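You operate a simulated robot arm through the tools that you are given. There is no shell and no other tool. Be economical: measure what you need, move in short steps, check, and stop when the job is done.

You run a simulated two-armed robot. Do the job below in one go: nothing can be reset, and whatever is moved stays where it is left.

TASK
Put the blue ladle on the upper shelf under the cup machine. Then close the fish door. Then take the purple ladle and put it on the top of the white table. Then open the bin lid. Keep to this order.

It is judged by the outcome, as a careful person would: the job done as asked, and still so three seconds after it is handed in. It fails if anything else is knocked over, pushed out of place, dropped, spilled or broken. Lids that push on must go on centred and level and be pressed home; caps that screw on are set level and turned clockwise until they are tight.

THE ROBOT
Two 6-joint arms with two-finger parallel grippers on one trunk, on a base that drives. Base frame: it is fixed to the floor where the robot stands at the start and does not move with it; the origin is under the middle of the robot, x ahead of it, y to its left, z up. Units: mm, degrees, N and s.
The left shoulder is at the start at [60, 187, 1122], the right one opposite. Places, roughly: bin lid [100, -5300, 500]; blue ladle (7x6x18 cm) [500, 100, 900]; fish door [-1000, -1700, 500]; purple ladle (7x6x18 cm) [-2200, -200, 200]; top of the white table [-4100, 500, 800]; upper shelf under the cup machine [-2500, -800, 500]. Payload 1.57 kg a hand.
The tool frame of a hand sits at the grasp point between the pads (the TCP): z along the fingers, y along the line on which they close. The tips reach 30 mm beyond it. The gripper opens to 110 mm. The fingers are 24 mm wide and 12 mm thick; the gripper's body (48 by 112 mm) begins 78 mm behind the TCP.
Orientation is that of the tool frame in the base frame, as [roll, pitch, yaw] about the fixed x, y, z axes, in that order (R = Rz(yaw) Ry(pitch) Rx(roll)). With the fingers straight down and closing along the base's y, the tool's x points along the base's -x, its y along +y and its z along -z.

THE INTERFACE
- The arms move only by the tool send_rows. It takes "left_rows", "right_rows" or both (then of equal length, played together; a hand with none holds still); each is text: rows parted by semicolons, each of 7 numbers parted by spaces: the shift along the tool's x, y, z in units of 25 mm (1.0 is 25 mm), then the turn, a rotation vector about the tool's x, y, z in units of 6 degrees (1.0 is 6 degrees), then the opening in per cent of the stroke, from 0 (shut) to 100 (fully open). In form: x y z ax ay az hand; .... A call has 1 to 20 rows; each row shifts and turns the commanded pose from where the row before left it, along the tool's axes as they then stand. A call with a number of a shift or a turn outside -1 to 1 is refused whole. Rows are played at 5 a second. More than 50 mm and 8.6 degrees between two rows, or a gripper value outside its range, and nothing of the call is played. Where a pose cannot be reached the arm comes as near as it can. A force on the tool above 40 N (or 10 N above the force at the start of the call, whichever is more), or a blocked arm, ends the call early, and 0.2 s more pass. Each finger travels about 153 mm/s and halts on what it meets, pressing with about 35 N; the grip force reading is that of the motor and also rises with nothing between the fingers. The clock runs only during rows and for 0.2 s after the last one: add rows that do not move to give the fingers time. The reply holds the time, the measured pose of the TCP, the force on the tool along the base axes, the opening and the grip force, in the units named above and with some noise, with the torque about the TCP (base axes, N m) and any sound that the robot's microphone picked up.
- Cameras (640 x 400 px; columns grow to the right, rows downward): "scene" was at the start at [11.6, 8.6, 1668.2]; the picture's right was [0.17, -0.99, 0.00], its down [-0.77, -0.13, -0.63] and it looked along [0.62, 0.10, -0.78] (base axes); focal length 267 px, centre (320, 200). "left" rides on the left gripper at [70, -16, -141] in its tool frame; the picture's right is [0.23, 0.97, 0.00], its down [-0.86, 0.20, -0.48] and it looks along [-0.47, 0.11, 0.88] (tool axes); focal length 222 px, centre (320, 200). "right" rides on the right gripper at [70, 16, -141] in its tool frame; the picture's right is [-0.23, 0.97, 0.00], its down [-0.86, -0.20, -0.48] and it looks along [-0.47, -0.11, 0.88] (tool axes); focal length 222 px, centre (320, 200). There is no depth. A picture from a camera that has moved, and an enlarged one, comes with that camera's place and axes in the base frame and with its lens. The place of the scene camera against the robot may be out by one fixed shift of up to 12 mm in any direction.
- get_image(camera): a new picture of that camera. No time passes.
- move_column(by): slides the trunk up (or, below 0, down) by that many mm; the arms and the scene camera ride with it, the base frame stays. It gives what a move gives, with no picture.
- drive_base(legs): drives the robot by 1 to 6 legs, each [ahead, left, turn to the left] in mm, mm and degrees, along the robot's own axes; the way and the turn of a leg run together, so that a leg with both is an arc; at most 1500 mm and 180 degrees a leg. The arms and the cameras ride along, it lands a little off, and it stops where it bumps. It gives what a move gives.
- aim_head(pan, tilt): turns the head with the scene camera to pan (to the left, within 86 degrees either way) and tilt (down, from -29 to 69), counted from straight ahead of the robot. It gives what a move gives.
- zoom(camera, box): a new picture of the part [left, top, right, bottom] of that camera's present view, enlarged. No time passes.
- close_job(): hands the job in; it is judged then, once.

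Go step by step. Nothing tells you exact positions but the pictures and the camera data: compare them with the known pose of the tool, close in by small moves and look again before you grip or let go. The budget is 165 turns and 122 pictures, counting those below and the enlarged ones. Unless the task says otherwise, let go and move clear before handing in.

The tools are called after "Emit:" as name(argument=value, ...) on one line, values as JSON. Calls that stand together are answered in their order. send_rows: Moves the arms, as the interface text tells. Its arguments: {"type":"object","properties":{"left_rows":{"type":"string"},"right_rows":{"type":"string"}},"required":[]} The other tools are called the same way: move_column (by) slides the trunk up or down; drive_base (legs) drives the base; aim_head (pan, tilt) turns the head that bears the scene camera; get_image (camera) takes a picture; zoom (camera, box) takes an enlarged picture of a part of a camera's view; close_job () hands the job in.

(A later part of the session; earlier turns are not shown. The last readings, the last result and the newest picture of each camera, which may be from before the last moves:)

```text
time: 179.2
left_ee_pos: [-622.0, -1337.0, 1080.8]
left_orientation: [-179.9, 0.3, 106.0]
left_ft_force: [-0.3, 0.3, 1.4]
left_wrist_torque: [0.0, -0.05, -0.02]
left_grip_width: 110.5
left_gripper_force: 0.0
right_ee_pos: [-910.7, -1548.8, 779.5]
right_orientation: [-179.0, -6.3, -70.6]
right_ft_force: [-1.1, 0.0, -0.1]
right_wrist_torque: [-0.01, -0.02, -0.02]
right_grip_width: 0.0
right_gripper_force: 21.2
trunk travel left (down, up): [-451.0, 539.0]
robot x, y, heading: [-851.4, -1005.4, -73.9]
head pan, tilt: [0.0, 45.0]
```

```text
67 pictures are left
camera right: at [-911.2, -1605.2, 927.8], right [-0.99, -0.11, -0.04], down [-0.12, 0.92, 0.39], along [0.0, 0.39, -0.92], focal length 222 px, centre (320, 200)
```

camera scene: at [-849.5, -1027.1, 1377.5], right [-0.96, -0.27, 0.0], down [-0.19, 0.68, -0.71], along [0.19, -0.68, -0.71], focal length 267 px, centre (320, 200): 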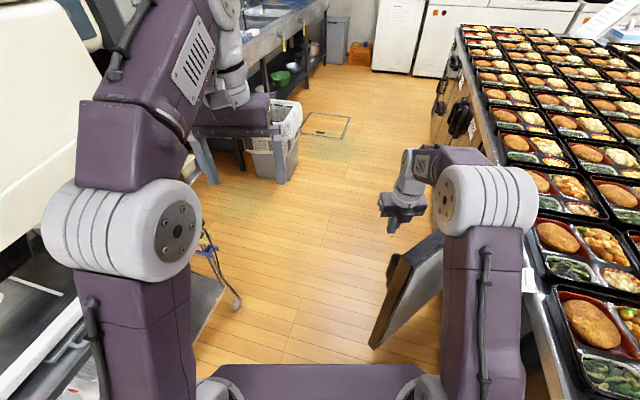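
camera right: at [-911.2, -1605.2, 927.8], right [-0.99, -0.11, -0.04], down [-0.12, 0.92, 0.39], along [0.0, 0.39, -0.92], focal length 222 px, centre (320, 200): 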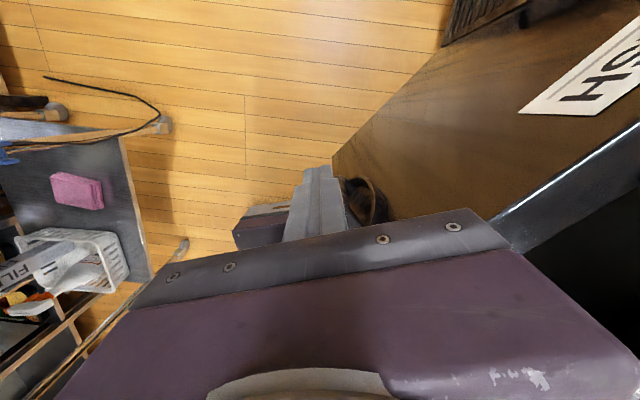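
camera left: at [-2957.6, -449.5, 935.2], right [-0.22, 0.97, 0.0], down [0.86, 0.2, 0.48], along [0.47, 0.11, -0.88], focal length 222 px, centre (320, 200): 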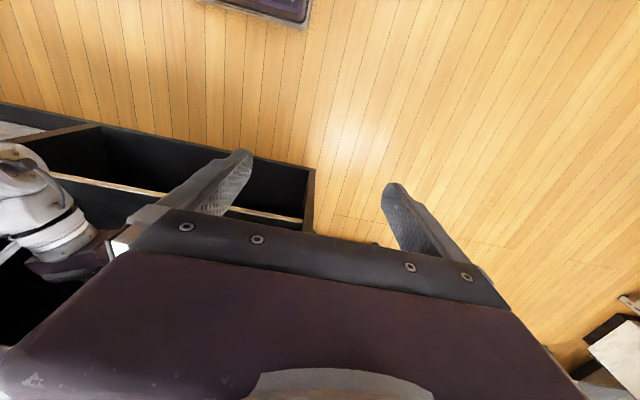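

The door is following. I'll continue with arm motion toward the island (−x, +y).

Emit:
send_rows(right_rows="-0.6 0.74 0 0 0 0 0;-0.6 0.74 0 0 0 0 0;-0.6 0.74 0 0 0 0 0;-0.6 0.74 0 0 0 0 0;-0.5 0.74 0 0 0 0 0;-0.5 0.74 0 0 0 0 0")

Emit:
get_image(camera="scene")

Emit:
get_image(camera="right")

```text
time: 180.7
left_ee_pos: [-622.5, -1338.1, 1080.7]
left_orientation: [-179.9, 0.3, 105.9]
left_ft_force: [0.0, 0.1, -0.2]
left_wrist_torque: [-0.02, -0.01, 0.01]
left_grip_width: 110.1
left_gripper_force: 0.1
right_ee_pos: [-1044.9, -1508.4, 767.0]
right_orientation: [-179.0, -6.3, -70.8]
right_ft_force: [-0.2, -0.2, 0.0]
right_wrist_torque: [0.01, -0.03, -0.01]
right_grip_width: 0.2
right_gripper_force: 21.2
trunk travel left (down, up): [-451.0, 539.0]
robot x, y, heading: [-852.2, -999.8, -74.0]
head pan, tilt: [0.0, 45.0]
```

```text
66 pictures are left
camera scene: at [-849.8, -1028.3, 1377.5], right [-0.96, -0.27, 0.0], down [-0.19, 0.68, -0.71], along [0.19, -0.68, -0.71], focal length 267 px, centre (320, 200)
```

scene: 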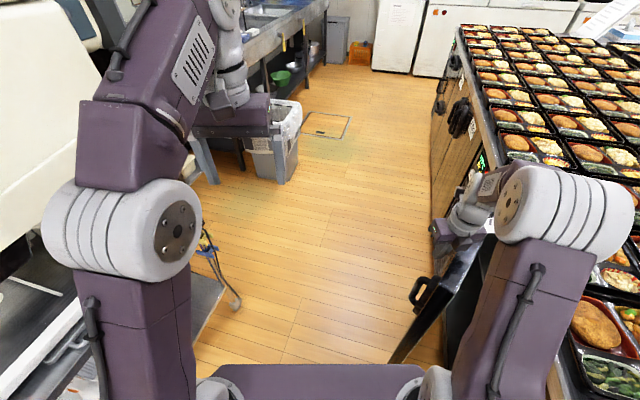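

```text
65 pictures are left
camera right: at [-1044.4, -1563.9, 915.3], right [-0.99, -0.11, -0.04], down [-0.12, 0.92, 0.39], along [0.0, 0.39, -0.92], focal length 222 px, centre (320, 200)
```

right: 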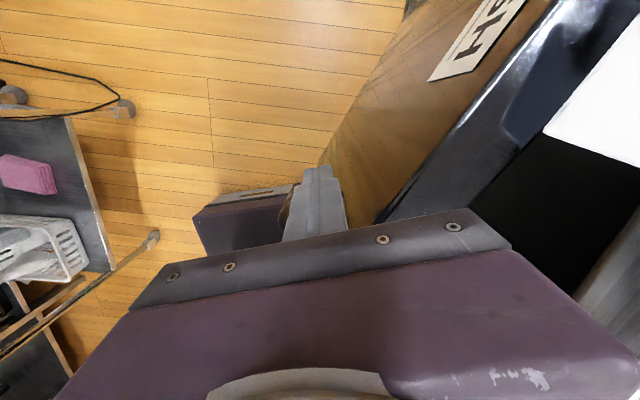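

The door is about 35° from shut. I'll tilt the hand so the fingertips lead toward the door and its body stays clear of the counter edge.

Emit:
send_rows(right_rows="0 0 0 -1 0 0 0;0 0 0 -1 0 0 0;0 0 0 -1 0 0 0")

```text
time: 181.4
left_ee_pos: [-621.6, -1337.7, 1080.1]
left_orientation: [180.0, 0.2, 105.9]
left_ft_force: [0.0, 0.1, -0.6]
left_wrist_torque: [0.02, 0.0, 0.0]
left_grip_width: 109.7
left_gripper_force: 0.1
right_ee_pos: [-1044.6, -1506.1, 768.0]
right_orientation: [169.5, -6.4, -70.6]
right_ft_force: [-0.5, 0.6, -0.1]
right_wrist_torque: [-0.02, -0.03, 0.01]
right_grip_width: 0.0
right_gripper_force: 22.1
right hand out of reach, approached as far as the arm can: row 3
trunk travel left (down, up): [-451.0, 539.0]
robot x, y, heading: [-851.1, -1004.2, -74.4]
head pan, tilt: [0.0, 45.0]
```

Tilt is limited to about 11°. I'll push on a little with the fingertips, stopping short of the counter edge.

Emit:
send_rows(right_rows="-0.3 0.7 0 0 0 0 0;-0.3 0.7 0 0 0 0 0;-0.3 0.7 0 0 0 0 0")

Emit:
get_image(camera="right")

Emit:
get_image(camera="scene")

```text
time: 182.2
left_ee_pos: [-622.2, -1337.8, 1081.2]
left_orientation: [179.9, 0.3, 105.8]
left_ft_force: [0.0, 0.5, -0.3]
left_wrist_torque: [-0.01, -0.02, 0.03]
left_grip_width: 110.1
left_gripper_force: 0.1
right_ee_pos: [-1102.9, -1500.2, 775.0]
right_orientation: [169.5, -6.3, -70.5]
right_ft_force: [-0.7, 0.2, 0.2]
right_wrist_torque: [0.03, -0.01, 0.06]
right_grip_width: 0.2
right_gripper_force: 21.4
trunk travel left (down, up): [-451.0, 539.0]
robot x, y, heading: [-851.3, -1002.3, -74.2]
head pan, tilt: [0.0, 45.0]
```

```text
64 pictures are left
camera right: at [-1073.7, -1548.4, 923.4], right [-0.98, -0.09, 0.15], down [-0.03, 0.94, 0.34], along [-0.17, 0.33, -0.93], focal length 222 px, centre (320, 200)
```

right: 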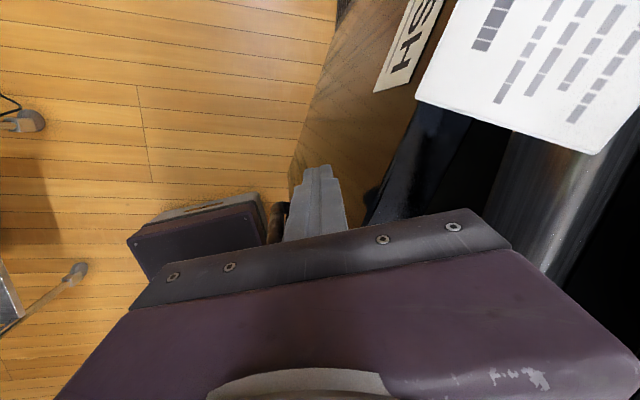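

```text
63 pictures are left
camera scene: at [-849.7, -1028.4, 1377.5], right [-0.96, -0.27, 0.0], down [-0.19, 0.68, -0.71], along [0.19, -0.68, -0.71], focal length 267 px, centre (320, 200)
```

scene: 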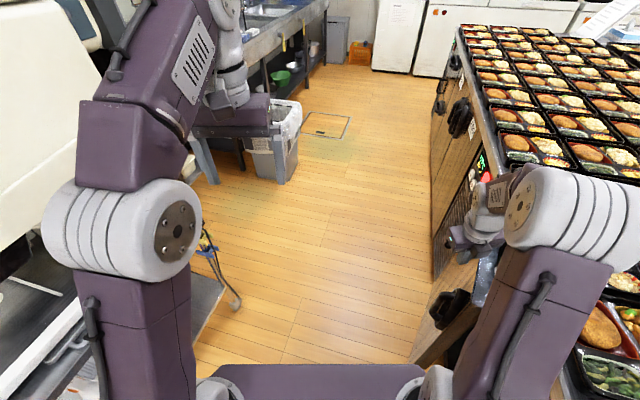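

The door is about 20° from closed. I'll retreat the hand, rise, and then make the horizontal hand ready for the final push.

Emit:
send_rows(right_rows="0 -0.9 0 0 0 0 0;0 -0.9 0 0 0 0 0;0 -0.9 0 0 0 0 0;0 -0.9 0 0 0 0 0;0 -0.9 0 0 0 0 0")

Emit:
move_column(by=300)

Emit:
drive_base(legs=[[0, 180, 0]])

Emit:
send_rows(right_rows="0 0 0 0.9 1 0 0;0 0 0 0.9 1 0 0;0 0 0 0 1 0 0;0 0 0 0 1 0 0;0 0 0 0 1 0 0;0 0 0 0 1 0 0;0 0 0 0 1 0 0;0 0 0 0 1 0 0;0 0 0 0 1 0 0;0 0 0 0 1 0 0;0 0 0 0 1 0 0;0 0 0 0 1 0 0;0 0 0 0 1 0 0;0 0 0 0 1 0 0")

Emit:
get_image(camera="scene")

```text
time: 183.4
left_ee_pos: [-622.7, -1340.1, 1080.5]
left_orientation: [180.0, 0.3, 105.9]
left_ft_force: [-0.7, 0.2, 0.3]
left_wrist_torque: [-0.01, -0.01, 0.0]
left_grip_width: 110.1
left_gripper_force: 0.1
right_ee_pos: [-1036.6, -1475.4, 770.8]
right_orientation: [170.5, -6.2, -70.1]
right_ft_force: [0.4, 0.0, -0.5]
right_wrist_torque: [0.01, -0.01, -0.04]
right_grip_width: 0.1
right_gripper_force: 20.8
right hand out of reach, approached as far as the arm can: row 3, 4, 5
trunk travel left (down, up): [-451.0, 539.0]
robot x, y, heading: [-849.0, -1001.5, -73.9]
head pan, tilt: [0.0, 45.0]
```

```text
time: 186.4
left_ee_pos: [-621.7, -1337.7, 1380.3]
left_orientation: [180.0, 0.2, 105.9]
left_ft_force: [0.8, 0.6, 0.6]
left_wrist_torque: [-0.02, -0.01, 0.01]
left_grip_width: 109.9
left_gripper_force: 0.1
right_ee_pos: [-1035.9, -1475.7, 1069.9]
right_orientation: [170.5, -6.3, -70.2]
right_ft_force: [-0.5, 0.2, 0.4]
right_wrist_torque: [0.02, 0.03, 0.02]
right_grip_width: 0.2
right_gripper_force: 21.4
trunk travel left (down, up): [-751.0, 239.0]
robot x, y, heading: [-853.2, -1004.9, -74.1]
head pan, tilt: [0.0, 45.0]
```

```text
time: 188.0
left_ee_pos: [-450.2, -1289.6, 1380.5]
left_orientation: [179.9, 0.1, 106.0]
left_ft_force: [-0.8, 0.3, 0.1]
left_wrist_torque: [0.0, 0.0, 0.0]
left_grip_width: 110.1
left_gripper_force: 0.0
right_ee_pos: [-864.9, -1426.8, 1069.7]
right_orientation: [170.6, -6.3, -69.9]
right_ft_force: [0.0, 0.5, 0.6]
right_wrist_torque: [0.0, -0.05, 0.01]
right_grip_width: 0.1
right_gripper_force: 20.6
trunk travel left (down, up): [-751.0, 239.0]
robot x, y, heading: [-675.0, -954.4, -74.0]
head pan, tilt: [0.0, 45.0]
```

```text
time: 191.0
left_ee_pos: [-446.6, -1287.3, 1379.9]
left_orientation: [179.9, 0.2, 106.0]
left_ft_force: [0.0, -0.4, 0.0]
left_wrist_torque: [-0.02, 0.0, -0.01]
left_grip_width: 109.9
left_gripper_force: 0.1
right_ee_pos: [-874.2, -1448.6, 1069.8]
right_orientation: [-71.9, -88.9, -176.8]
right_ft_force: [0.2, -0.1, -0.7]
right_wrist_torque: [0.0, 0.0, -0.01]
right_grip_width: 0.0
right_gripper_force: 21.5
right hand out of reach, approached as far as the arm can: row 7, 8, 9
trunk travel left (down, up): [-751.0, 239.0]
robot x, y, heading: [-678.0, -951.8, -74.1]
head pan, tilt: [0.0, 45.0]
```

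```text
62 pictures are left
camera scene: at [-676.1, -979.3, 1677.6], right [-0.96, -0.28, 0.0], down [-0.2, 0.68, -0.71], along [0.2, -0.68, -0.71], focal length 267 px, centre (320, 200)
```

scene: 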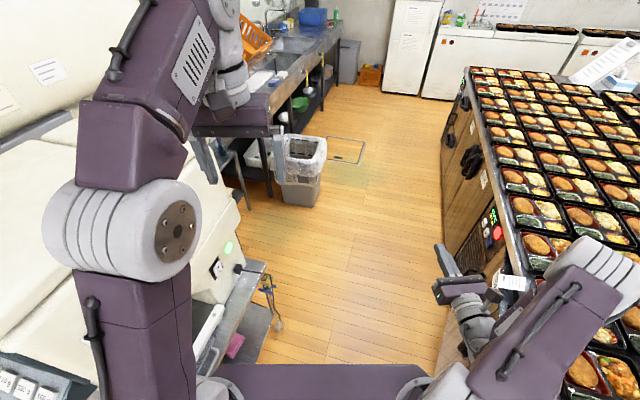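

The hand is horizontal again. I'll turn to face the island and slide along the corridor until the hand faces the FISH door from outside.

Emit:
drive_base(legs=[[0, 0, -91], [40, 716, 0]])

Emit:
move_column(by=-370)

Emit:
get_image(camera="scene")

Emit:
get_image(camera="right")

```text
time: 198.8
left_ee_pos: [-891.3, -1875.2, 1380.5]
left_orientation: [180.0, 0.2, 13.2]
left_ft_force: [0.1, -0.3, 0.3]
left_wrist_torque: [0.01, -0.01, 0.0]
left_grip_width: 110.0
left_gripper_force: 0.0
right_ee_pos: [-1028.9, -1442.1, 1069.1]
right_orientation: [-78.8, -88.9, 97.2]
right_ft_force: [-0.3, 0.2, -0.5]
right_wrist_torque: [0.02, 0.01, -0.01]
right_grip_width: 0.0
right_gripper_force: 21.5
trunk travel left (down, up): [-751.0, 239.0]
robot x, y, heading: [-546.4, -1660.5, -166.7]
head pan, tilt: [0.0, 45.0]
```

```text
time: 202.4
left_ee_pos: [-890.8, -1875.5, 1010.5]
left_orientation: [-180.0, 0.4, 13.3]
left_ft_force: [-1.0, 0.3, 0.4]
left_wrist_torque: [0.0, 0.01, 0.02]
left_grip_width: 110.0
left_gripper_force: 0.1
right_ee_pos: [-1028.4, -1441.4, 698.6]
right_orientation: [-78.4, -88.8, 96.7]
right_ft_force: [0.0, 0.6, 0.7]
right_wrist_torque: [-0.04, -0.01, -0.02]
right_grip_width: 0.3
right_gripper_force: 21.4
trunk travel left (down, up): [-381.0, 609.0]
robot x, y, heading: [-547.3, -1660.7, -166.7]
head pan, tilt: [0.0, 45.0]
```

```text
61 pictures are left
camera scene: at [-569.3, -1670.4, 1307.6], right [-0.23, 0.97, 0.0], down [0.69, 0.16, -0.71], along [-0.69, -0.16, -0.71], focal length 267 px, centre (320, 200)
```

scene: 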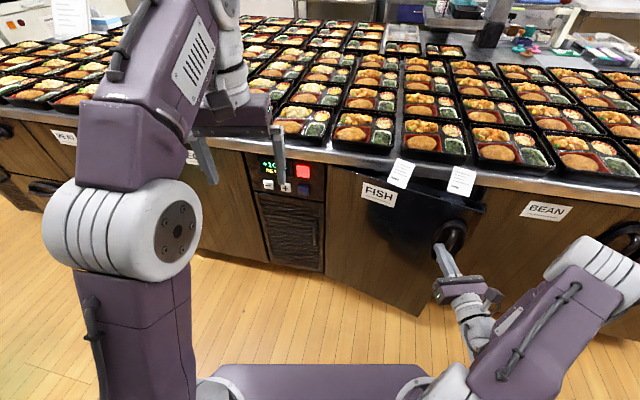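

```text
60 pictures are left
camera right: at [-899.4, -1380.9, 768.9], right [-0.31, 0.92, -0.25], down [0.52, -0.05, -0.85], along [-0.8, -0.39, -0.46], focal length 222 px, centre (320, 200)
```

right: 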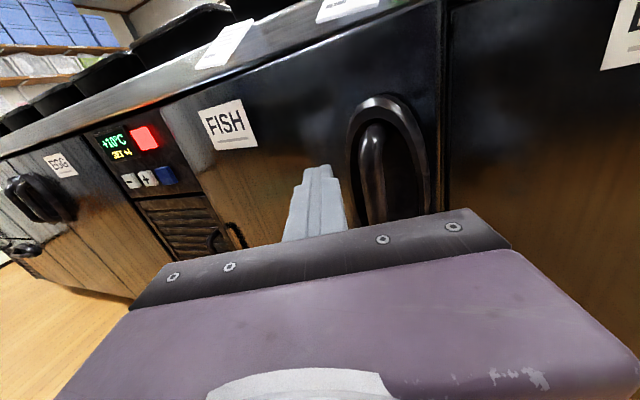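

I have a clear view: FISH door slightly ajar, fingers just left of its handle. I'll drive 90 mm ahead, then finish with small arm pushes.

Emit:
drive_base(legs=[[90, 0, 0]])

Emit:
send_rows(right_rows="0 0 0.6 0 0 0 0;0 0 0.6 0 0 0 0;0 0 0.6 0 0 0 0;0 0 0.6 0 0 0 0")

Emit:
get_image(camera="scene")

Emit:
get_image(camera="right")

```text
time: 203.5
left_ee_pos: [-979.5, -1895.2, 1010.5]
left_orientation: [-179.9, 0.3, 13.1]
left_ft_force: [-0.1, 0.3, -1.2]
left_wrist_torque: [0.04, -0.04, 0.01]
left_grip_width: 109.8
left_gripper_force: 0.1
right_ee_pos: [-1115.8, -1462.9, 698.4]
right_orientation: [-82.3, -88.9, 100.7]
right_ft_force: [0.0, -0.1, 0.2]
right_wrist_torque: [0.0, 0.02, 0.02]
right_grip_width: 0.0
right_gripper_force: 21.8
trunk travel left (down, up): [-381.0, 609.0]
robot x, y, heading: [-633.3, -1677.8, -166.8]
head pan, tilt: [0.0, 45.0]
```

```text
time: 204.5
left_ee_pos: [-978.1, -1895.7, 1010.0]
left_orientation: [180.0, 0.2, 13.1]
left_ft_force: [0.1, -0.8, 1.1]
left_wrist_torque: [0.0, -0.03, 0.0]
left_grip_width: 110.0
left_gripper_force: 0.1
right_ee_pos: [-1171.6, -1482.5, 699.3]
right_orientation: [-78.3, -89.0, 96.7]
right_ft_force: [-0.7, -0.1, -0.1]
right_wrist_torque: [-0.04, -0.01, 0.02]
right_grip_width: 0.1
right_gripper_force: 21.1
trunk travel left (down, up): [-381.0, 609.0]
robot x, y, heading: [-632.0, -1681.4, -166.8]
head pan, tilt: [0.0, 45.0]
```

```text
59 pictures are left
camera scene: at [-656.5, -1691.0, 1307.5], right [-0.23, 0.97, 0.0], down [0.69, 0.16, -0.71], along [-0.69, -0.16, -0.71], focal length 267 px, centre (320, 200)
```

scene: 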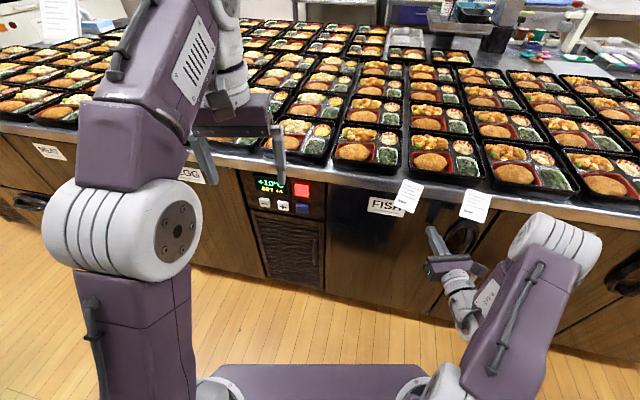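

```text
58 pictures are left
camera right: at [-1043.6, -1420.1, 768.3], right [-0.31, 0.92, -0.25], down [0.52, -0.05, -0.85], along [-0.8, -0.39, -0.46], focal length 222 px, centre (320, 200)
```

right: 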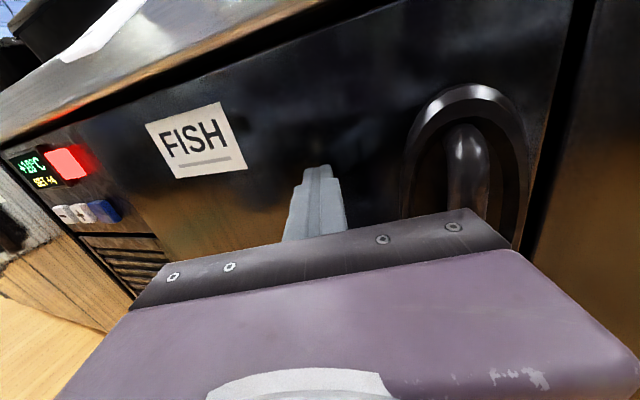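

Nearly closed. I'll push on in small steps until resistance shows.

Emit:
send_rows(right_rows="0 0 0.25 0 0 0 0;0 0 0.25 0 0 0 0;0 0 0.25 0 0 0 0;0 0 0.25 0 0 0 0;0 0 0.25 0 0 0 0;0 0 0.25 0 0 0 0")

Emit:
get_image(camera="right")

```text
time: 205.2
left_ee_pos: [-974.0, -1894.7, 1013.8]
left_orientation: [180.0, 0.4, 13.1]
left_ft_force: [-0.5, -0.5, -0.4]
left_wrist_torque: [-0.01, 0.02, -0.02]
left_grip_width: 110.0
left_gripper_force: 0.2
right_ee_pos: [-1181.0, -1483.5, 698.5]
right_orientation: [-89.4, -88.6, 107.6]
right_ft_force: [22.1, 4.7, 5.0]
right_wrist_torque: [-0.07, 0.29, -0.14]
right_grip_width: 0.1
right_gripper_force: 20.7
trunk travel left (down, up): [-381.0, 609.0]
robot x, y, heading: [-629.3, -1679.1, -166.9]
head pan, tilt: [0.0, 45.0]
stopped in row 3 (right hand): the force on the tool passed its limit (the readings are from after the stop); the commanded pose is now the measured one
```

```text
57 pictures are left
camera right: at [-1052.1, -1423.1, 768.9], right [-0.3, 0.92, -0.25], down [0.52, -0.06, -0.85], along [-0.8, -0.39, -0.46], focal length 222 px, centre (320, 200)
```

right: 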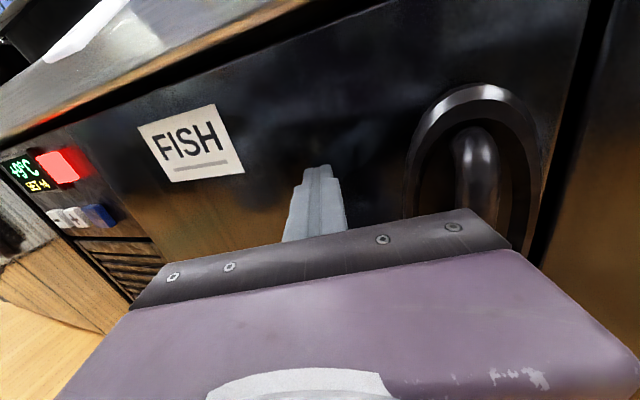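

It met a firm stop. I'll back away and check that the door sits flush.

Emit:
drive_base(legs=[[-120, 0, 0]])

Emit:
get_image(camera="right")

Emit:
zoom(camera="scene", box=[220, 120, 540, 320])

```text
time: 206.4
left_ee_pos: [-858.8, -1867.5, 1010.7]
left_orientation: [-180.0, 0.2, 13.1]
left_ft_force: [0.4, 0.0, 0.4]
left_wrist_torque: [0.0, 0.03, 0.01]
left_grip_width: 110.2
left_gripper_force: 0.1
right_ee_pos: [-1067.5, -1457.1, 696.5]
right_orientation: [-95.6, -88.6, 114.0]
right_ft_force: [1.0, 0.1, -0.3]
right_wrist_torque: [0.03, -0.06, 0.01]
right_grip_width: 0.3
right_gripper_force: 21.0
trunk travel left (down, up): [-381.0, 609.0]
robot x, y, heading: [-514.2, -1652.5, -166.7]
head pan, tilt: [0.0, 45.0]
```

```text
56 pictures are left
camera right: at [-938.6, -1397.1, 767.5], right [-0.3, 0.92, -0.25], down [0.53, -0.06, -0.85], along [-0.79, -0.39, -0.47], focal length 222 px, centre (320, 200)
```

right: 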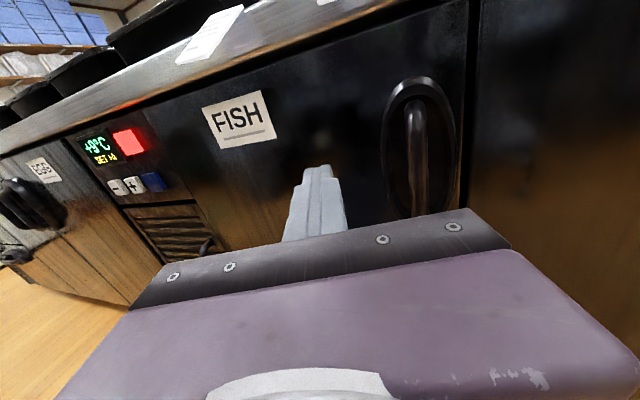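

```text
2.00 times, centred on (380, 220) of scene
camera zoom: at [-537.5, -1663.2, 1307.6], right [-0.23, 0.97, 0.0], down [0.69, 0.16, -0.71], along [-0.69, -0.16, -0.71], focal length 533 px, centre (200, 160)
```

zoom: 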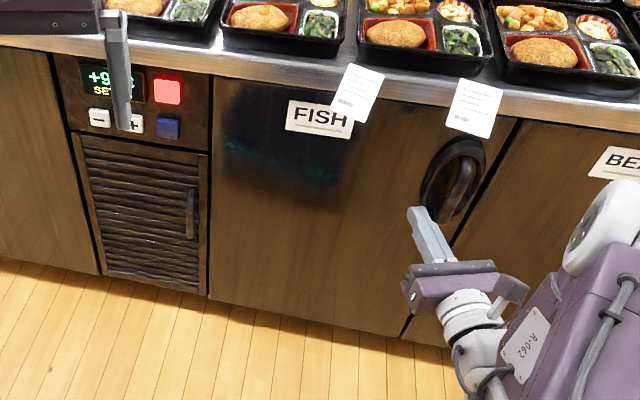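

The fish door is shut and flush. Next is the purple ladle, so I'll raise the trunk and drive back round to the cart.

Emit:
move_column(by=320)

Emit:
drive_base(legs=[[80, 0, 0], [0, 0, -13.3], [0, -1500, 0], [0, -950, 0], [1500, 0, 0], [0, 0, 90]])

Emit:
aim_head(pan=0, tilt=50)

Emit:
get_image(camera="scene")

```text
time: 209.6
left_ee_pos: [-860.8, -1867.5, 1330.5]
left_orientation: [180.0, 0.3, 13.1]
left_ft_force: [0.8, 0.0, -1.0]
left_wrist_torque: [-0.01, 0.01, -0.02]
left_grip_width: 109.8
left_gripper_force: 0.1
right_ee_pos: [-1069.5, -1458.1, 1016.0]
right_orientation: [-98.6, -88.6, 117.0]
right_ft_force: [0.2, 2.0, -0.6]
right_wrist_torque: [-0.05, 0.02, 0.0]
right_grip_width: 0.2
right_gripper_force: 21.7
trunk travel left (down, up): [-701.0, 289.0]
robot x, y, heading: [-512.8, -1658.2, -167.0]
head pan, tilt: [0.0, 45.0]
```

```text
time: 233.8
left_ee_pos: [-1962.8, 369.2, 1330.3]
left_orientation: [-180.0, 0.2, 90.0]
left_ft_force: [0.6, 0.0, 0.0]
left_wrist_torque: [0.01, 0.0, 0.01]
left_grip_width: 110.0
left_gripper_force: 0.1
right_ee_pos: [-2409.6, 261.2, 1017.1]
right_orientation: [-98.5, -88.6, -166.2]
right_ft_force: [0.2, -0.3, 0.6]
right_wrist_torque: [-0.01, 0.0, -0.01]
right_grip_width: 0.0
right_gripper_force: 22.0
trunk travel left (down, up): [-701.0, 289.0]
robot x, y, heading: [-2094.1, 751.0, -89.9]
head pan, tilt: [0.0, 45.0]
```

```text
time: 234.5
left_ee_pos: [-1961.4, 369.7, 1330.3]
left_orientation: [180.0, 0.3, 90.1]
left_ft_force: [-0.1, 0.2, 1.1]
left_wrist_torque: [-0.01, -0.01, -0.02]
left_grip_width: 110.0
left_gripper_force: 0.0
right_ee_pos: [-2408.8, 261.6, 1016.9]
right_orientation: [-98.4, -88.6, -166.3]
right_ft_force: [0.7, -0.3, -1.1]
right_wrist_torque: [-0.03, -0.03, 0.01]
right_grip_width: 0.0
right_gripper_force: 20.9
trunk travel left (down, up): [-701.0, 289.0]
robot x, y, heading: [-2091.7, 752.4, -90.0]
head pan, tilt: [0.0, 50.0]
```

```text
54 pictures are left
camera scene: at [-2095.8, 733.9, 1620.6], right [-1.0, 0.0, 0.0], down [0.0, 0.77, -0.64], along [0.0, -0.64, -0.77], focal length 267 px, centre (320, 200)
```

scene: 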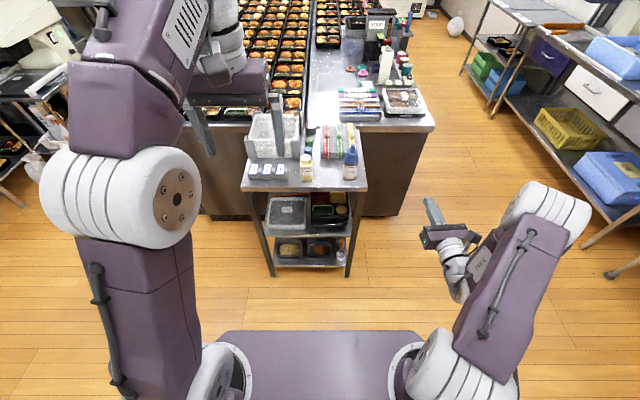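

The cart is right ahead, its front at y≈0 and x from -1770 to -2290. I'll lower the trunk to look into its shelves.

Emit:
move_column(by=-400)

Emit:
move_column(by=-280)

Emit:
aim_head(pan=0, tilt=35)

Emit:
zoom(camera="scene", box=[160, 80, 480, 280])

```text
time: 238.3
left_ee_pos: [-1962.8, 370.0, 929.9]
left_orientation: [180.0, 0.3, 90.1]
left_ft_force: [0.7, 0.4, 1.1]
left_wrist_torque: [-0.01, -0.03, -0.03]
left_grip_width: 110.1
left_gripper_force: 0.1
right_ee_pos: [-2408.6, 259.9, 618.3]
right_orientation: [-98.3, -88.6, -166.3]
right_ft_force: [-0.9, -0.3, 0.1]
right_wrist_torque: [-0.01, -0.01, 0.02]
right_grip_width: 0.0
right_gripper_force: 21.7
trunk travel left (down, up): [-301.0, 689.0]
robot x, y, heading: [-2091.5, 751.5, -89.7]
head pan, tilt: [0.0, 50.0]
```

```text
time: 241.2
left_ee_pos: [-1963.4, 370.3, 650.0]
left_orientation: [179.9, 0.4, 90.2]
left_ft_force: [-0.2, -0.5, -0.7]
left_wrist_torque: [-0.01, 0.0, 0.01]
left_grip_width: 110.1
left_gripper_force: 0.1
right_ee_pos: [-2409.8, 261.1, 336.6]
right_orientation: [-98.3, -88.6, -166.4]
right_ft_force: [-0.6, 0.4, 0.8]
right_wrist_torque: [0.01, 0.01, -0.03]
right_grip_width: 0.0
right_gripper_force: 21.5
trunk travel left (down, up): [-21.0, 969.0]
robot x, y, heading: [-2091.2, 753.4, -89.8]
head pan, tilt: [0.0, 50.0]
```

```text
time: 241.9
left_ee_pos: [-1962.1, 369.3, 649.9]
left_orientation: [-180.0, 0.3, 90.1]
left_ft_force: [0.1, 0.1, 0.5]
left_wrist_torque: [0.0, -0.02, 0.01]
left_grip_width: 110.4
left_gripper_force: 0.0
right_ee_pos: [-2408.9, 260.0, 336.3]
right_orientation: [-98.5, -88.6, -166.2]
right_ft_force: [-0.2, -0.2, 0.1]
right_wrist_torque: [0.0, 0.04, 0.04]
right_grip_width: 0.0
right_gripper_force: 21.3
trunk travel left (down, up): [-21.0, 969.0]
robot x, y, heading: [-2091.6, 753.2, -89.8]
head pan, tilt: [0.0, 35.0]
```

```text
2.00 times, centred on (320, 180) of scene
camera zoom: at [-2095.8, 723.0, 962.3], right [-1.0, 0.0, 0.0], down [0.0, 0.57, -0.82], along [0.0, -0.82, -0.57], focal length 533 px, centre (320, 240)
```

zoom: 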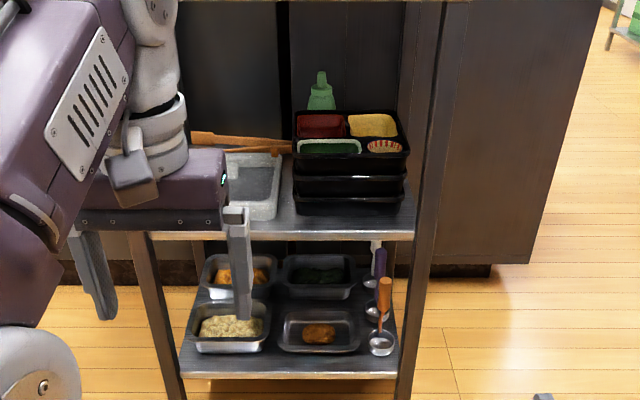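

The purple ladle is on the bottom shelf (z≈140) at about (-2221, -165), standing between an orange and a pale one roughly 100 mm either side. I'll come in from the cart's open right side with the right hand at z≈255, and first test whether the arm reaches that low.

Emit:
move_column(by=-18)

Emit:
send_rows(right_rows="-0.8 0 0 0 0 0 60;-0.8 0 0 0 0 0 60;-0.8 0 0 0 0 0 60")

```text
time: 242.6
left_ee_pos: [-1962.1, 369.9, 631.2]
left_orientation: [179.9, 0.3, 90.2]
left_ft_force: [-0.2, 0.4, -0.1]
left_wrist_torque: [-0.02, -0.03, 0.01]
left_grip_width: 110.0
left_gripper_force: 0.1
right_ee_pos: [-2408.7, 260.5, 319.4]
right_orientation: [-98.2, -88.6, -166.5]
right_ft_force: [0.8, 1.2, -0.4]
right_wrist_torque: [0.02, 0.01, -0.01]
right_grip_width: 0.0
right_gripper_force: 21.8
trunk travel left (down, up): [-3.0, 987.0]
robot x, y, heading: [-2095.6, 753.8, -90.2]
head pan, tilt: [0.0, 35.0]
```

```text
time: 243.4
left_ee_pos: [-1961.8, 369.2, 633.6]
left_orientation: [179.9, 0.2, 90.1]
left_ft_force: [0.5, -0.1, 0.1]
left_wrist_torque: [0.0, 0.03, 0.02]
left_grip_width: 110.2
left_gripper_force: 0.0
right_ee_pos: [-2408.7, 260.1, 258.3]
right_orientation: [-98.0, -88.6, -166.7]
right_ft_force: [-0.4, -0.8, 1.1]
right_wrist_torque: [0.02, -0.03, 0.02]
right_grip_width: 65.8
right_gripper_force: 0.1
trunk travel left (down, up): [-3.0, 987.0]
robot x, y, heading: [-2093.4, 750.0, -89.9]
head pan, tilt: [0.0, 35.0]
```

z = 258 is reachable. I'll position the robot for the approach from the cart's right side.

Emit:
drive_base(legs=[[0, -580, 0], [0, 0, 65], [156, -335, 0]])

Emit:
get_image(camera="right")

Emit:
get_image(camera="scene")

```text
time: 251.6
left_ee_pos: [-2278.8, 338.2, 632.1]
left_orientation: [180.0, 0.4, 155.4]
left_ft_force: [0.1, 0.5, -0.2]
left_wrist_torque: [-0.02, -0.03, 0.02]
left_grip_width: 109.8
left_gripper_force: 0.0
right_ee_pos: [-2364.0, -113.4, 259.4]
right_orientation: [-98.5, -88.6, -100.8]
right_ft_force: [-0.7, 0.6, -0.6]
right_wrist_torque: [0.01, -0.02, 0.01]
right_grip_width: 66.0
right_gripper_force: 0.0
trunk travel left (down, up): [-3.0, 987.0]
robot x, y, heading: [-2682.3, 382.3, -24.5]
head pan, tilt: [0.0, 35.0]
```

```text
52 pictures are left
camera right: at [-2503.6, -83.1, 329.7], right [-0.32, -0.91, -0.25], down [-0.38, 0.37, -0.85], along [0.87, -0.18, -0.47], focal length 222 px, centre (320, 200)
```

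right: 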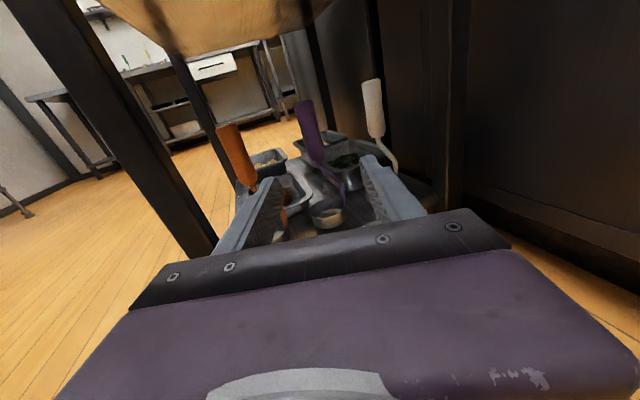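

```text
51 pictures are left
camera scene: at [-2659.9, 364.7, 944.3], right [-0.42, -0.91, 0.0], down [-0.52, 0.24, -0.82], along [0.75, -0.34, -0.57], focal length 267 px, centre (320, 200)
```

scene: 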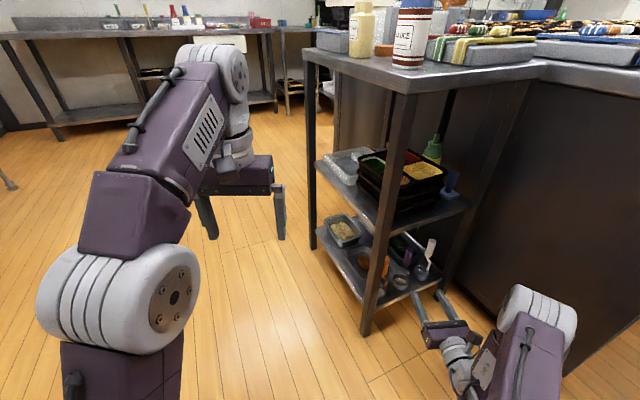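

The purple handle is centred between the fingers, grip z 235–309, at about (-2232, -152). I'll drive forward 110 mm and look again.

Emit:
drive_base(legs=[[108, 10, 0]])

Emit:
get_image(camera="right")

```text
time: 252.8
left_ee_pos: [-2176.2, 300.7, 632.7]
left_orientation: [-179.9, 0.3, 155.3]
left_ft_force: [-1.1, -0.6, -0.1]
left_wrist_torque: [-0.04, -0.02, 0.01]
left_grip_width: 110.3
left_gripper_force: 0.1
right_ee_pos: [-2263.7, -149.5, 258.6]
right_orientation: [-98.4, -88.7, -101.0]
right_ft_force: [0.2, -0.2, 0.4]
right_wrist_torque: [-0.01, -0.05, -0.03]
right_grip_width: 65.9
right_gripper_force: 0.1
trunk travel left (down, up): [-3.0, 987.0]
robot x, y, heading: [-2580.7, 341.9, -24.7]
head pan, tilt: [0.0, 35.0]
```

```text
50 pictures are left
camera right: at [-2401.5, -119.4, 329.7], right [-0.32, -0.91, -0.25], down [-0.38, 0.37, -0.85], along [0.87, -0.18, -0.47], focal length 222 px, centre (320, 200)
```

right: 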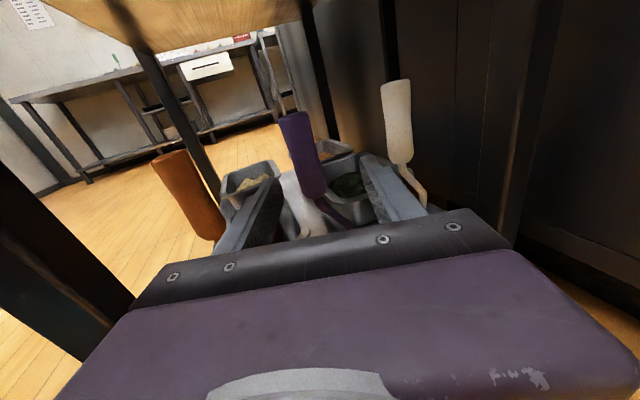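

The handle is at (-2215, -155): 48 mm further, with a small left shift needed. I'll use the base to avoid any arm jumps.

Emit:
drive_base(legs=[[46, 13, 0]])

Emit:
get_image(camera="right")

```text
time: 253.7
left_ee_pos: [-2127.7, 295.1, 632.2]
left_orientation: [-179.9, 0.4, 155.4]
left_ft_force: [-0.3, 0.1, 0.4]
left_wrist_torque: [-0.01, 0.0, -0.02]
left_grip_width: 110.1
left_gripper_force: 0.0
right_ee_pos: [-2216.1, -155.7, 259.3]
right_orientation: [-98.4, -88.5, -101.0]
right_ft_force: [0.2, 0.3, -0.3]
right_wrist_torque: [0.04, -0.03, -0.03]
right_grip_width: 65.8
right_gripper_force: 0.1
trunk travel left (down, up): [-3.0, 987.0]
robot x, y, heading: [-2534.2, 336.4, -24.6]
head pan, tilt: [0.0, 35.0]
```

```text
49 pictures are left
camera right: at [-2354.1, -126.3, 329.7], right [-0.32, -0.91, -0.25], down [-0.38, 0.37, -0.85], along [0.87, -0.18, -0.47], focal length 222 px, centre (320, 200)
```

right: 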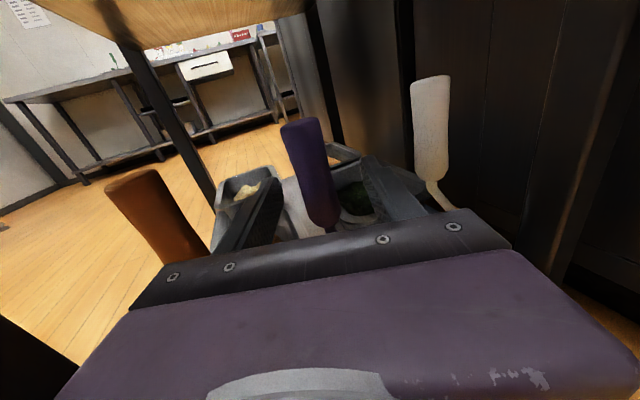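

The handle sits at the grasp point. Closing.

Emit:
send_rows(right_rows="0 0 0 0 0 0 40;0 0 0 0 0 0 20;0 0 0 0 0 0 0;0 0 0 0 0 0 0;0 0 0 0 0 0 0")

Emit:
move_column(by=40)

Emit:
get_image(camera="right")

```text
time: 254.9
left_ee_pos: [-2128.3, 294.3, 631.8]
left_orientation: [-179.9, 0.3, 155.4]
left_ft_force: [1.2, -0.4, 0.2]
left_wrist_torque: [0.01, -0.02, -0.02]
left_grip_width: 110.2
left_gripper_force: 0.1
right_ee_pos: [-2215.4, -156.8, 259.5]
right_orientation: [-98.0, -88.6, -101.4]
right_ft_force: [-0.4, -1.0, 1.6]
right_wrist_torque: [-0.15, 0.02, 0.04]
right_grip_width: 23.0
right_gripper_force: 35.1
trunk travel left (down, up): [-3.0, 987.0]
robot x, y, heading: [-2533.1, 336.7, -24.5]
head pan, tilt: [0.0, 35.0]
```

```text
time: 255.7
left_ee_pos: [-2129.4, 295.1, 672.1]
left_orientation: [179.9, 0.3, 155.4]
left_ft_force: [0.3, 0.4, -0.7]
left_wrist_torque: [-0.01, 0.03, -0.01]
left_grip_width: 109.9
left_gripper_force: 0.1
right_ee_pos: [-2214.8, -156.5, 299.0]
right_orientation: [-99.4, -88.6, -99.9]
right_ft_force: [-0.4, 0.8, -1.9]
right_wrist_torque: [0.02, 0.0, -0.01]
right_grip_width: 22.8
right_gripper_force: 35.3
trunk travel left (down, up): [-43.0, 947.0]
robot x, y, heading: [-2531.6, 338.7, -24.8]
head pan, tilt: [0.0, 35.0]
```

```text
48 pictures are left
camera right: at [-2354.0, -126.3, 369.5], right [-0.32, -0.91, -0.25], down [-0.38, 0.37, -0.85], along [0.87, -0.18, -0.47], focal length 222 px, centre (320, 200)
```

right: 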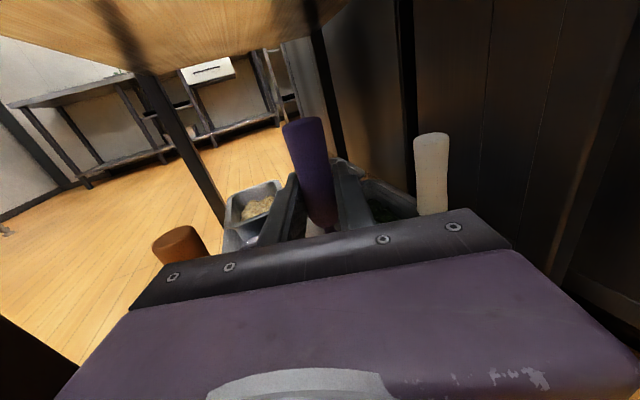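

The purple ladle is lifted. I'll back out the way I came, raise, and turn toward the white table.

Emit:
drive_base(legs=[[-300, -26, 0]])

Emit:
move_column(by=400)

Emit:
move_column(by=350)

Emit:
drive_base(legs=[[0, 0, -78], [0, 0, -77], [350, 200, 0]])

Emit:
aim_head(pan=0, tilt=40)

Emit:
get_image(camera="scene")

Emit:
get_image(camera="right")

```text
time: 257.7
left_ee_pos: [-2410.1, 393.7, 672.1]
left_orientation: [179.9, 0.3, 155.3]
left_ft_force: [0.2, 0.1, 1.1]
left_wrist_torque: [0.03, -0.01, 0.01]
left_grip_width: 110.2
left_gripper_force: 0.1
right_ee_pos: [-2497.4, -56.6, 298.4]
right_orientation: [-99.0, -88.5, -100.4]
right_ft_force: [1.2, -0.2, -1.0]
right_wrist_torque: [0.01, -0.03, 0.03]
right_grip_width: 22.9
right_gripper_force: 35.0
trunk travel left (down, up): [-43.0, 947.0]
robot x, y, heading: [-2813.2, 438.4, -24.9]
head pan, tilt: [0.0, 35.0]
```

```text
time: 261.6
left_ee_pos: [-2410.2, 394.6, 1072.5]
left_orientation: [180.0, 0.3, 155.3]
left_ft_force: [-0.3, -1.2, 0.6]
left_wrist_torque: [0.02, -0.06, -0.01]
left_grip_width: 110.1
left_gripper_force: 0.0
right_ee_pos: [-2498.9, -55.5, 699.2]
right_orientation: [-99.3, -88.6, -100.2]
right_ft_force: [0.3, -0.3, -0.5]
right_wrist_torque: [-0.02, -0.03, -0.01]
right_grip_width: 22.8
right_gripper_force: 35.3
trunk travel left (down, up): [-443.0, 547.0]
robot x, y, heading: [-2813.1, 436.7, -24.8]
head pan, tilt: [0.0, 35.0]
```

```text
time: 265.0
left_ee_pos: [-2409.7, 393.6, 1422.2]
left_orientation: [179.9, 0.3, 155.3]
left_ft_force: [0.3, -0.1, -0.5]
left_wrist_torque: [-0.02, -0.02, -0.05]
left_grip_width: 110.0
left_gripper_force: 0.0
right_ee_pos: [-2497.6, -55.8, 1049.3]
right_orientation: [-99.1, -88.6, -100.4]
right_ft_force: [0.6, -0.2, -0.9]
right_wrist_torque: [0.01, 0.02, 0.01]
right_grip_width: 22.9
right_gripper_force: 35.5
trunk travel left (down, up): [-793.0, 197.0]
robot x, y, heading: [-2815.8, 436.9, -25.0]
head pan, tilt: [0.0, 35.0]
```

```text
time: 274.2
left_ee_pos: [-3544.6, 106.9, 1422.8]
left_orientation: [179.9, 0.4, 0.1]
left_ft_force: [0.3, -0.3, -0.3]
left_wrist_torque: [0.01, 0.04, 0.02]
left_grip_width: 110.0
left_gripper_force: 0.0
right_ee_pos: [-3654.5, 552.2, 1049.0]
right_orientation: [-96.8, -88.7, 102.1]
right_ft_force: [0.3, -0.1, -0.9]
right_wrist_torque: [-0.03, 0.01, -0.01]
right_grip_width: 23.0
right_gripper_force: 34.8
trunk travel left (down, up): [-793.0, 197.0]
robot x, y, heading: [-3163.4, 238.6, -180.1]
head pan, tilt: [0.0, 35.0]
```

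```text
time: 274.8
left_ee_pos: [-3546.6, 107.3, 1422.5]
left_orientation: [-179.9, 0.2, 0.0]
left_ft_force: [-0.2, 1.2, -0.2]
left_wrist_torque: [0.0, 0.03, 0.02]
left_grip_width: 109.9
left_gripper_force: 0.0
right_ee_pos: [-3657.5, 552.5, 1049.2]
right_orientation: [-99.6, -88.5, 105.1]
right_ft_force: [0.2, 0.4, -0.7]
right_wrist_torque: [0.0, -0.01, 0.02]
right_grip_width: 22.7
right_gripper_force: 34.7
trunk travel left (down, up): [-793.0, 197.0]
robot x, y, heading: [-3163.7, 237.1, -179.6]
head pan, tilt: [0.0, 40.0]
```

```text
47 pictures are left
camera scene: at [-3190.3, 232.6, 1726.8], right [0.0, 1.0, 0.0], down [0.64, 0.0, -0.77], along [-0.77, 0.0, -0.64], focal length 267 px, centre (320, 200)
```

scene: 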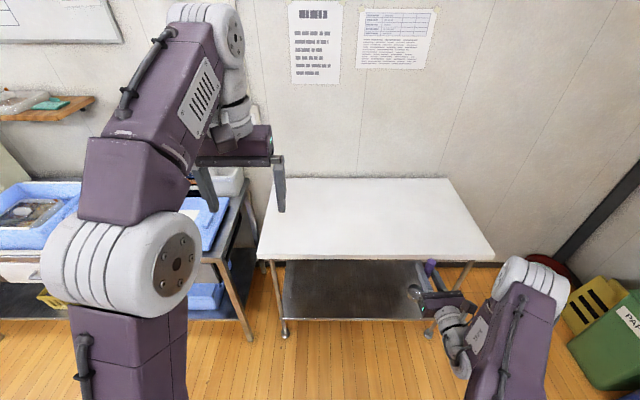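

```text
46 pictures are left
camera right: at [-3517.2, 582.3, 1119.5], right [-0.09, 0.96, -0.25], down [0.5, -0.17, -0.85], along [-0.86, -0.2, -0.47], focal length 222 px, centre (320, 200)
```

right: 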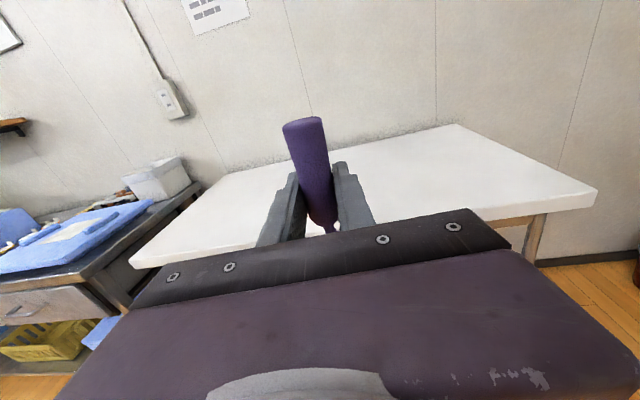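

The white table is empty, its top at z≈815 with the front edge at x≈-3900. I'll drive forward until the ladle is well over it.

Emit:
drive_base(legs=[[400, 30, 0]])

Emit:
move_column(by=-75)

Emit:
zoom(camera="scene", box=[240, 120, 560, 320])

```text
time: 277.3
left_ee_pos: [-3940.9, 70.6, 1424.2]
left_orientation: [179.9, 0.5, 0.6]
left_ft_force: [0.0, 0.4, -0.4]
left_wrist_torque: [-0.01, 0.03, 0.02]
left_grip_width: 110.2
left_gripper_force: 0.2
right_ee_pos: [-4055.4, 515.7, 1049.8]
right_orientation: [-96.9, -88.6, 102.7]
right_ft_force: [-1.8, -0.2, -0.8]
right_wrist_torque: [-0.01, 0.0, 0.01]
right_grip_width: 22.4
right_gripper_force: 35.4
trunk travel left (down, up): [-793.0, 197.0]
robot x, y, heading: [-3558.8, 205.4, -179.6]
head pan, tilt: [0.0, 40.0]
```

```text
time: 278.4
left_ee_pos: [-3940.5, 67.8, 1349.1]
left_orientation: [-179.9, 0.4, 0.6]
left_ft_force: [0.2, -0.8, 0.5]
left_wrist_torque: [0.03, -0.01, 0.01]
left_grip_width: 110.0
left_gripper_force: 0.0
right_ee_pos: [-4054.3, 514.6, 979.0]
right_orientation: [-69.1, -88.8, 75.0]
right_ft_force: [-2.8, -0.1, 31.3]
right_wrist_torque: [0.21, 0.21, -0.02]
right_grip_width: 22.7
right_gripper_force: 34.9
trunk travel left (down, up): [-718.0, 272.0]
robot x, y, heading: [-3558.1, 202.9, -179.3]
head pan, tilt: [0.0, 40.0]
```

```text
2.00 times, centred on (400, 220) of scene
camera zoom: at [-3583.7, 197.0, 1652.4], right [-0.01, 1.0, 0.0], down [0.64, 0.01, -0.77], along [-0.77, -0.01, -0.64], focal length 533 px, centre (160, 160)
```

zoom: 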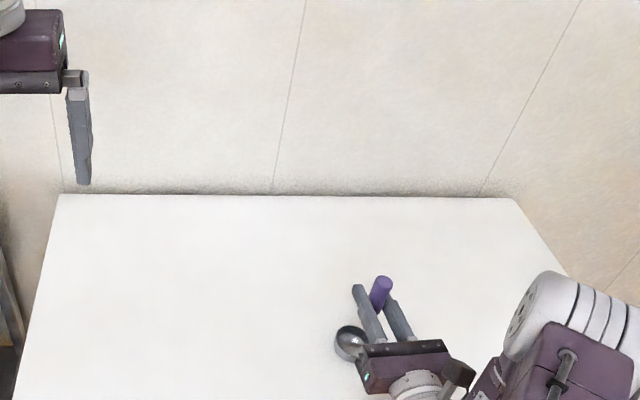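

It's already touching down, with 31 N of push, so the table is a bit higher than I reckoned. I'll ease up.

Emit:
move_column(by=6)

Emit:
zoom(camera="scene", box=[360, 230, 520, 330])

```text
time: 279.0
left_ee_pos: [-3941.9, 69.5, 1353.7]
left_orientation: [-180.0, 0.2, 0.6]
left_ft_force: [-0.1, 0.0, 0.5]
left_wrist_torque: [-0.01, 0.01, 0.0]
left_grip_width: 110.0
left_gripper_force: 0.2
right_ee_pos: [-4054.2, 514.3, 979.4]
right_orientation: [-104.6, -88.5, 110.6]
right_ft_force: [-3.5, 0.6, 6.2]
right_wrist_torque: [0.14, 0.34, -0.01]
right_grip_width: 22.6
right_gripper_force: 35.5
trunk travel left (down, up): [-724.0, 266.0]
robot x, y, heading: [-3561.5, 202.0, -179.4]
head pan, tilt: [0.0, 40.0]
```

```text
4.00 times, centred on (440, 280) of scene
camera zoom: at [-3586.2, 199.0, 1657.6], right [-0.01, 1.0, 0.0], down [0.64, 0.01, -0.77], along [-0.77, -0.01, -0.64], focal length 1066 px, centre (-160, -120)
```

zoom: 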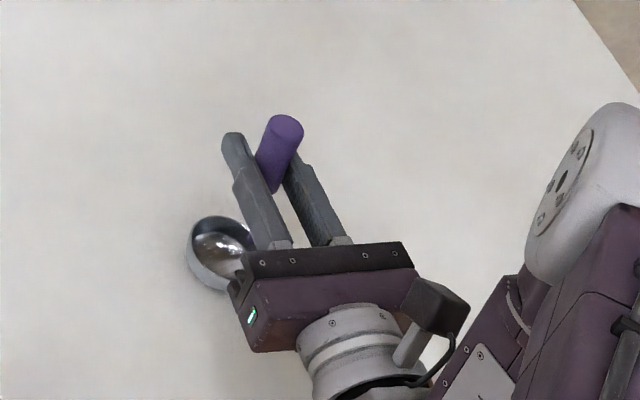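

It's nearly vertical and nearly unloaded. I'll ease 2 mm more and release slowly.

Emit:
move_column(by=2)

Emit:
send_rows(right_rows="0 0 0 0 0 0 23;0 0 0 0 0 0 26;0 0 0 0 0 0 32;0 0 0 0 0 0 42;0 0 0 0 0 0 60;0 0 0 0 0 0 75;0 0 0 0 0 0 75")

Emit:
get_image(camera="right")

Emit:
zoom(camera="scene", box=[360, 230, 520, 330])

```text
time: 279.5
left_ee_pos: [-3941.1, 71.1, 1356.2]
left_orientation: [180.0, 0.4, 0.6]
left_ft_force: [-0.1, 0.3, -0.8]
left_wrist_torque: [0.0, -0.01, 0.01]
left_grip_width: 110.3
left_gripper_force: 0.1
right_ee_pos: [-4055.1, 513.6, 981.9]
right_orientation: [-103.6, -88.5, 109.5]
right_ft_force: [0.2, -0.4, -1.6]
right_wrist_torque: [-0.01, 0.02, -0.03]
right_grip_width: 22.6
right_gripper_force: 35.3
trunk travel left (down, up): [-726.0, 264.0]
robot x, y, heading: [-3555.9, 204.8, -179.3]
head pan, tilt: [0.0, 40.0]
```

```text
time: 281.1
left_ee_pos: [-3942.7, 70.9, 1355.6]
left_orientation: [180.0, 0.3, 0.6]
left_ft_force: [-0.7, -0.1, 0.1]
left_wrist_torque: [0.01, -0.02, 0.0]
left_grip_width: 110.0
left_gripper_force: 0.1
right_ee_pos: [-4056.3, 515.3, 982.6]
right_orientation: [-99.0, -88.5, 104.8]
right_ft_force: [-0.4, 0.1, 0.2]
right_wrist_torque: [-0.04, 0.0, 0.02]
right_grip_width: 82.6
right_gripper_force: 0.0
trunk travel left (down, up): [-726.0, 264.0]
robot x, y, heading: [-3559.7, 202.5, -179.4]
head pan, tilt: [0.0, 40.0]
```

```text
43 pictures are left
camera right: at [-3916.6, 546.9, 1052.6], right [-0.1, 0.96, -0.25], down [0.5, -0.17, -0.85], along [-0.86, -0.21, -0.47], focal length 222 px, centre (320, 200)
```

right: 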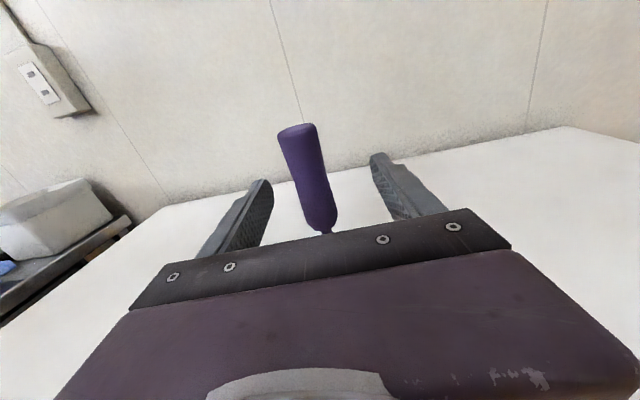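

```text
4.00 times, centred on (440, 280) of scene
camera zoom: at [-3587.1, 199.7, 1659.8], right [-0.01, 1.0, 0.0], down [0.64, 0.01, -0.77], along [-0.77, -0.01, -0.64], focal length 1066 px, centre (-160, -120)
```

zoom: 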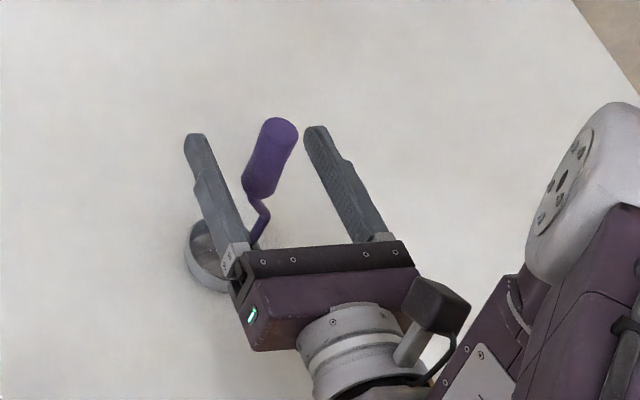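

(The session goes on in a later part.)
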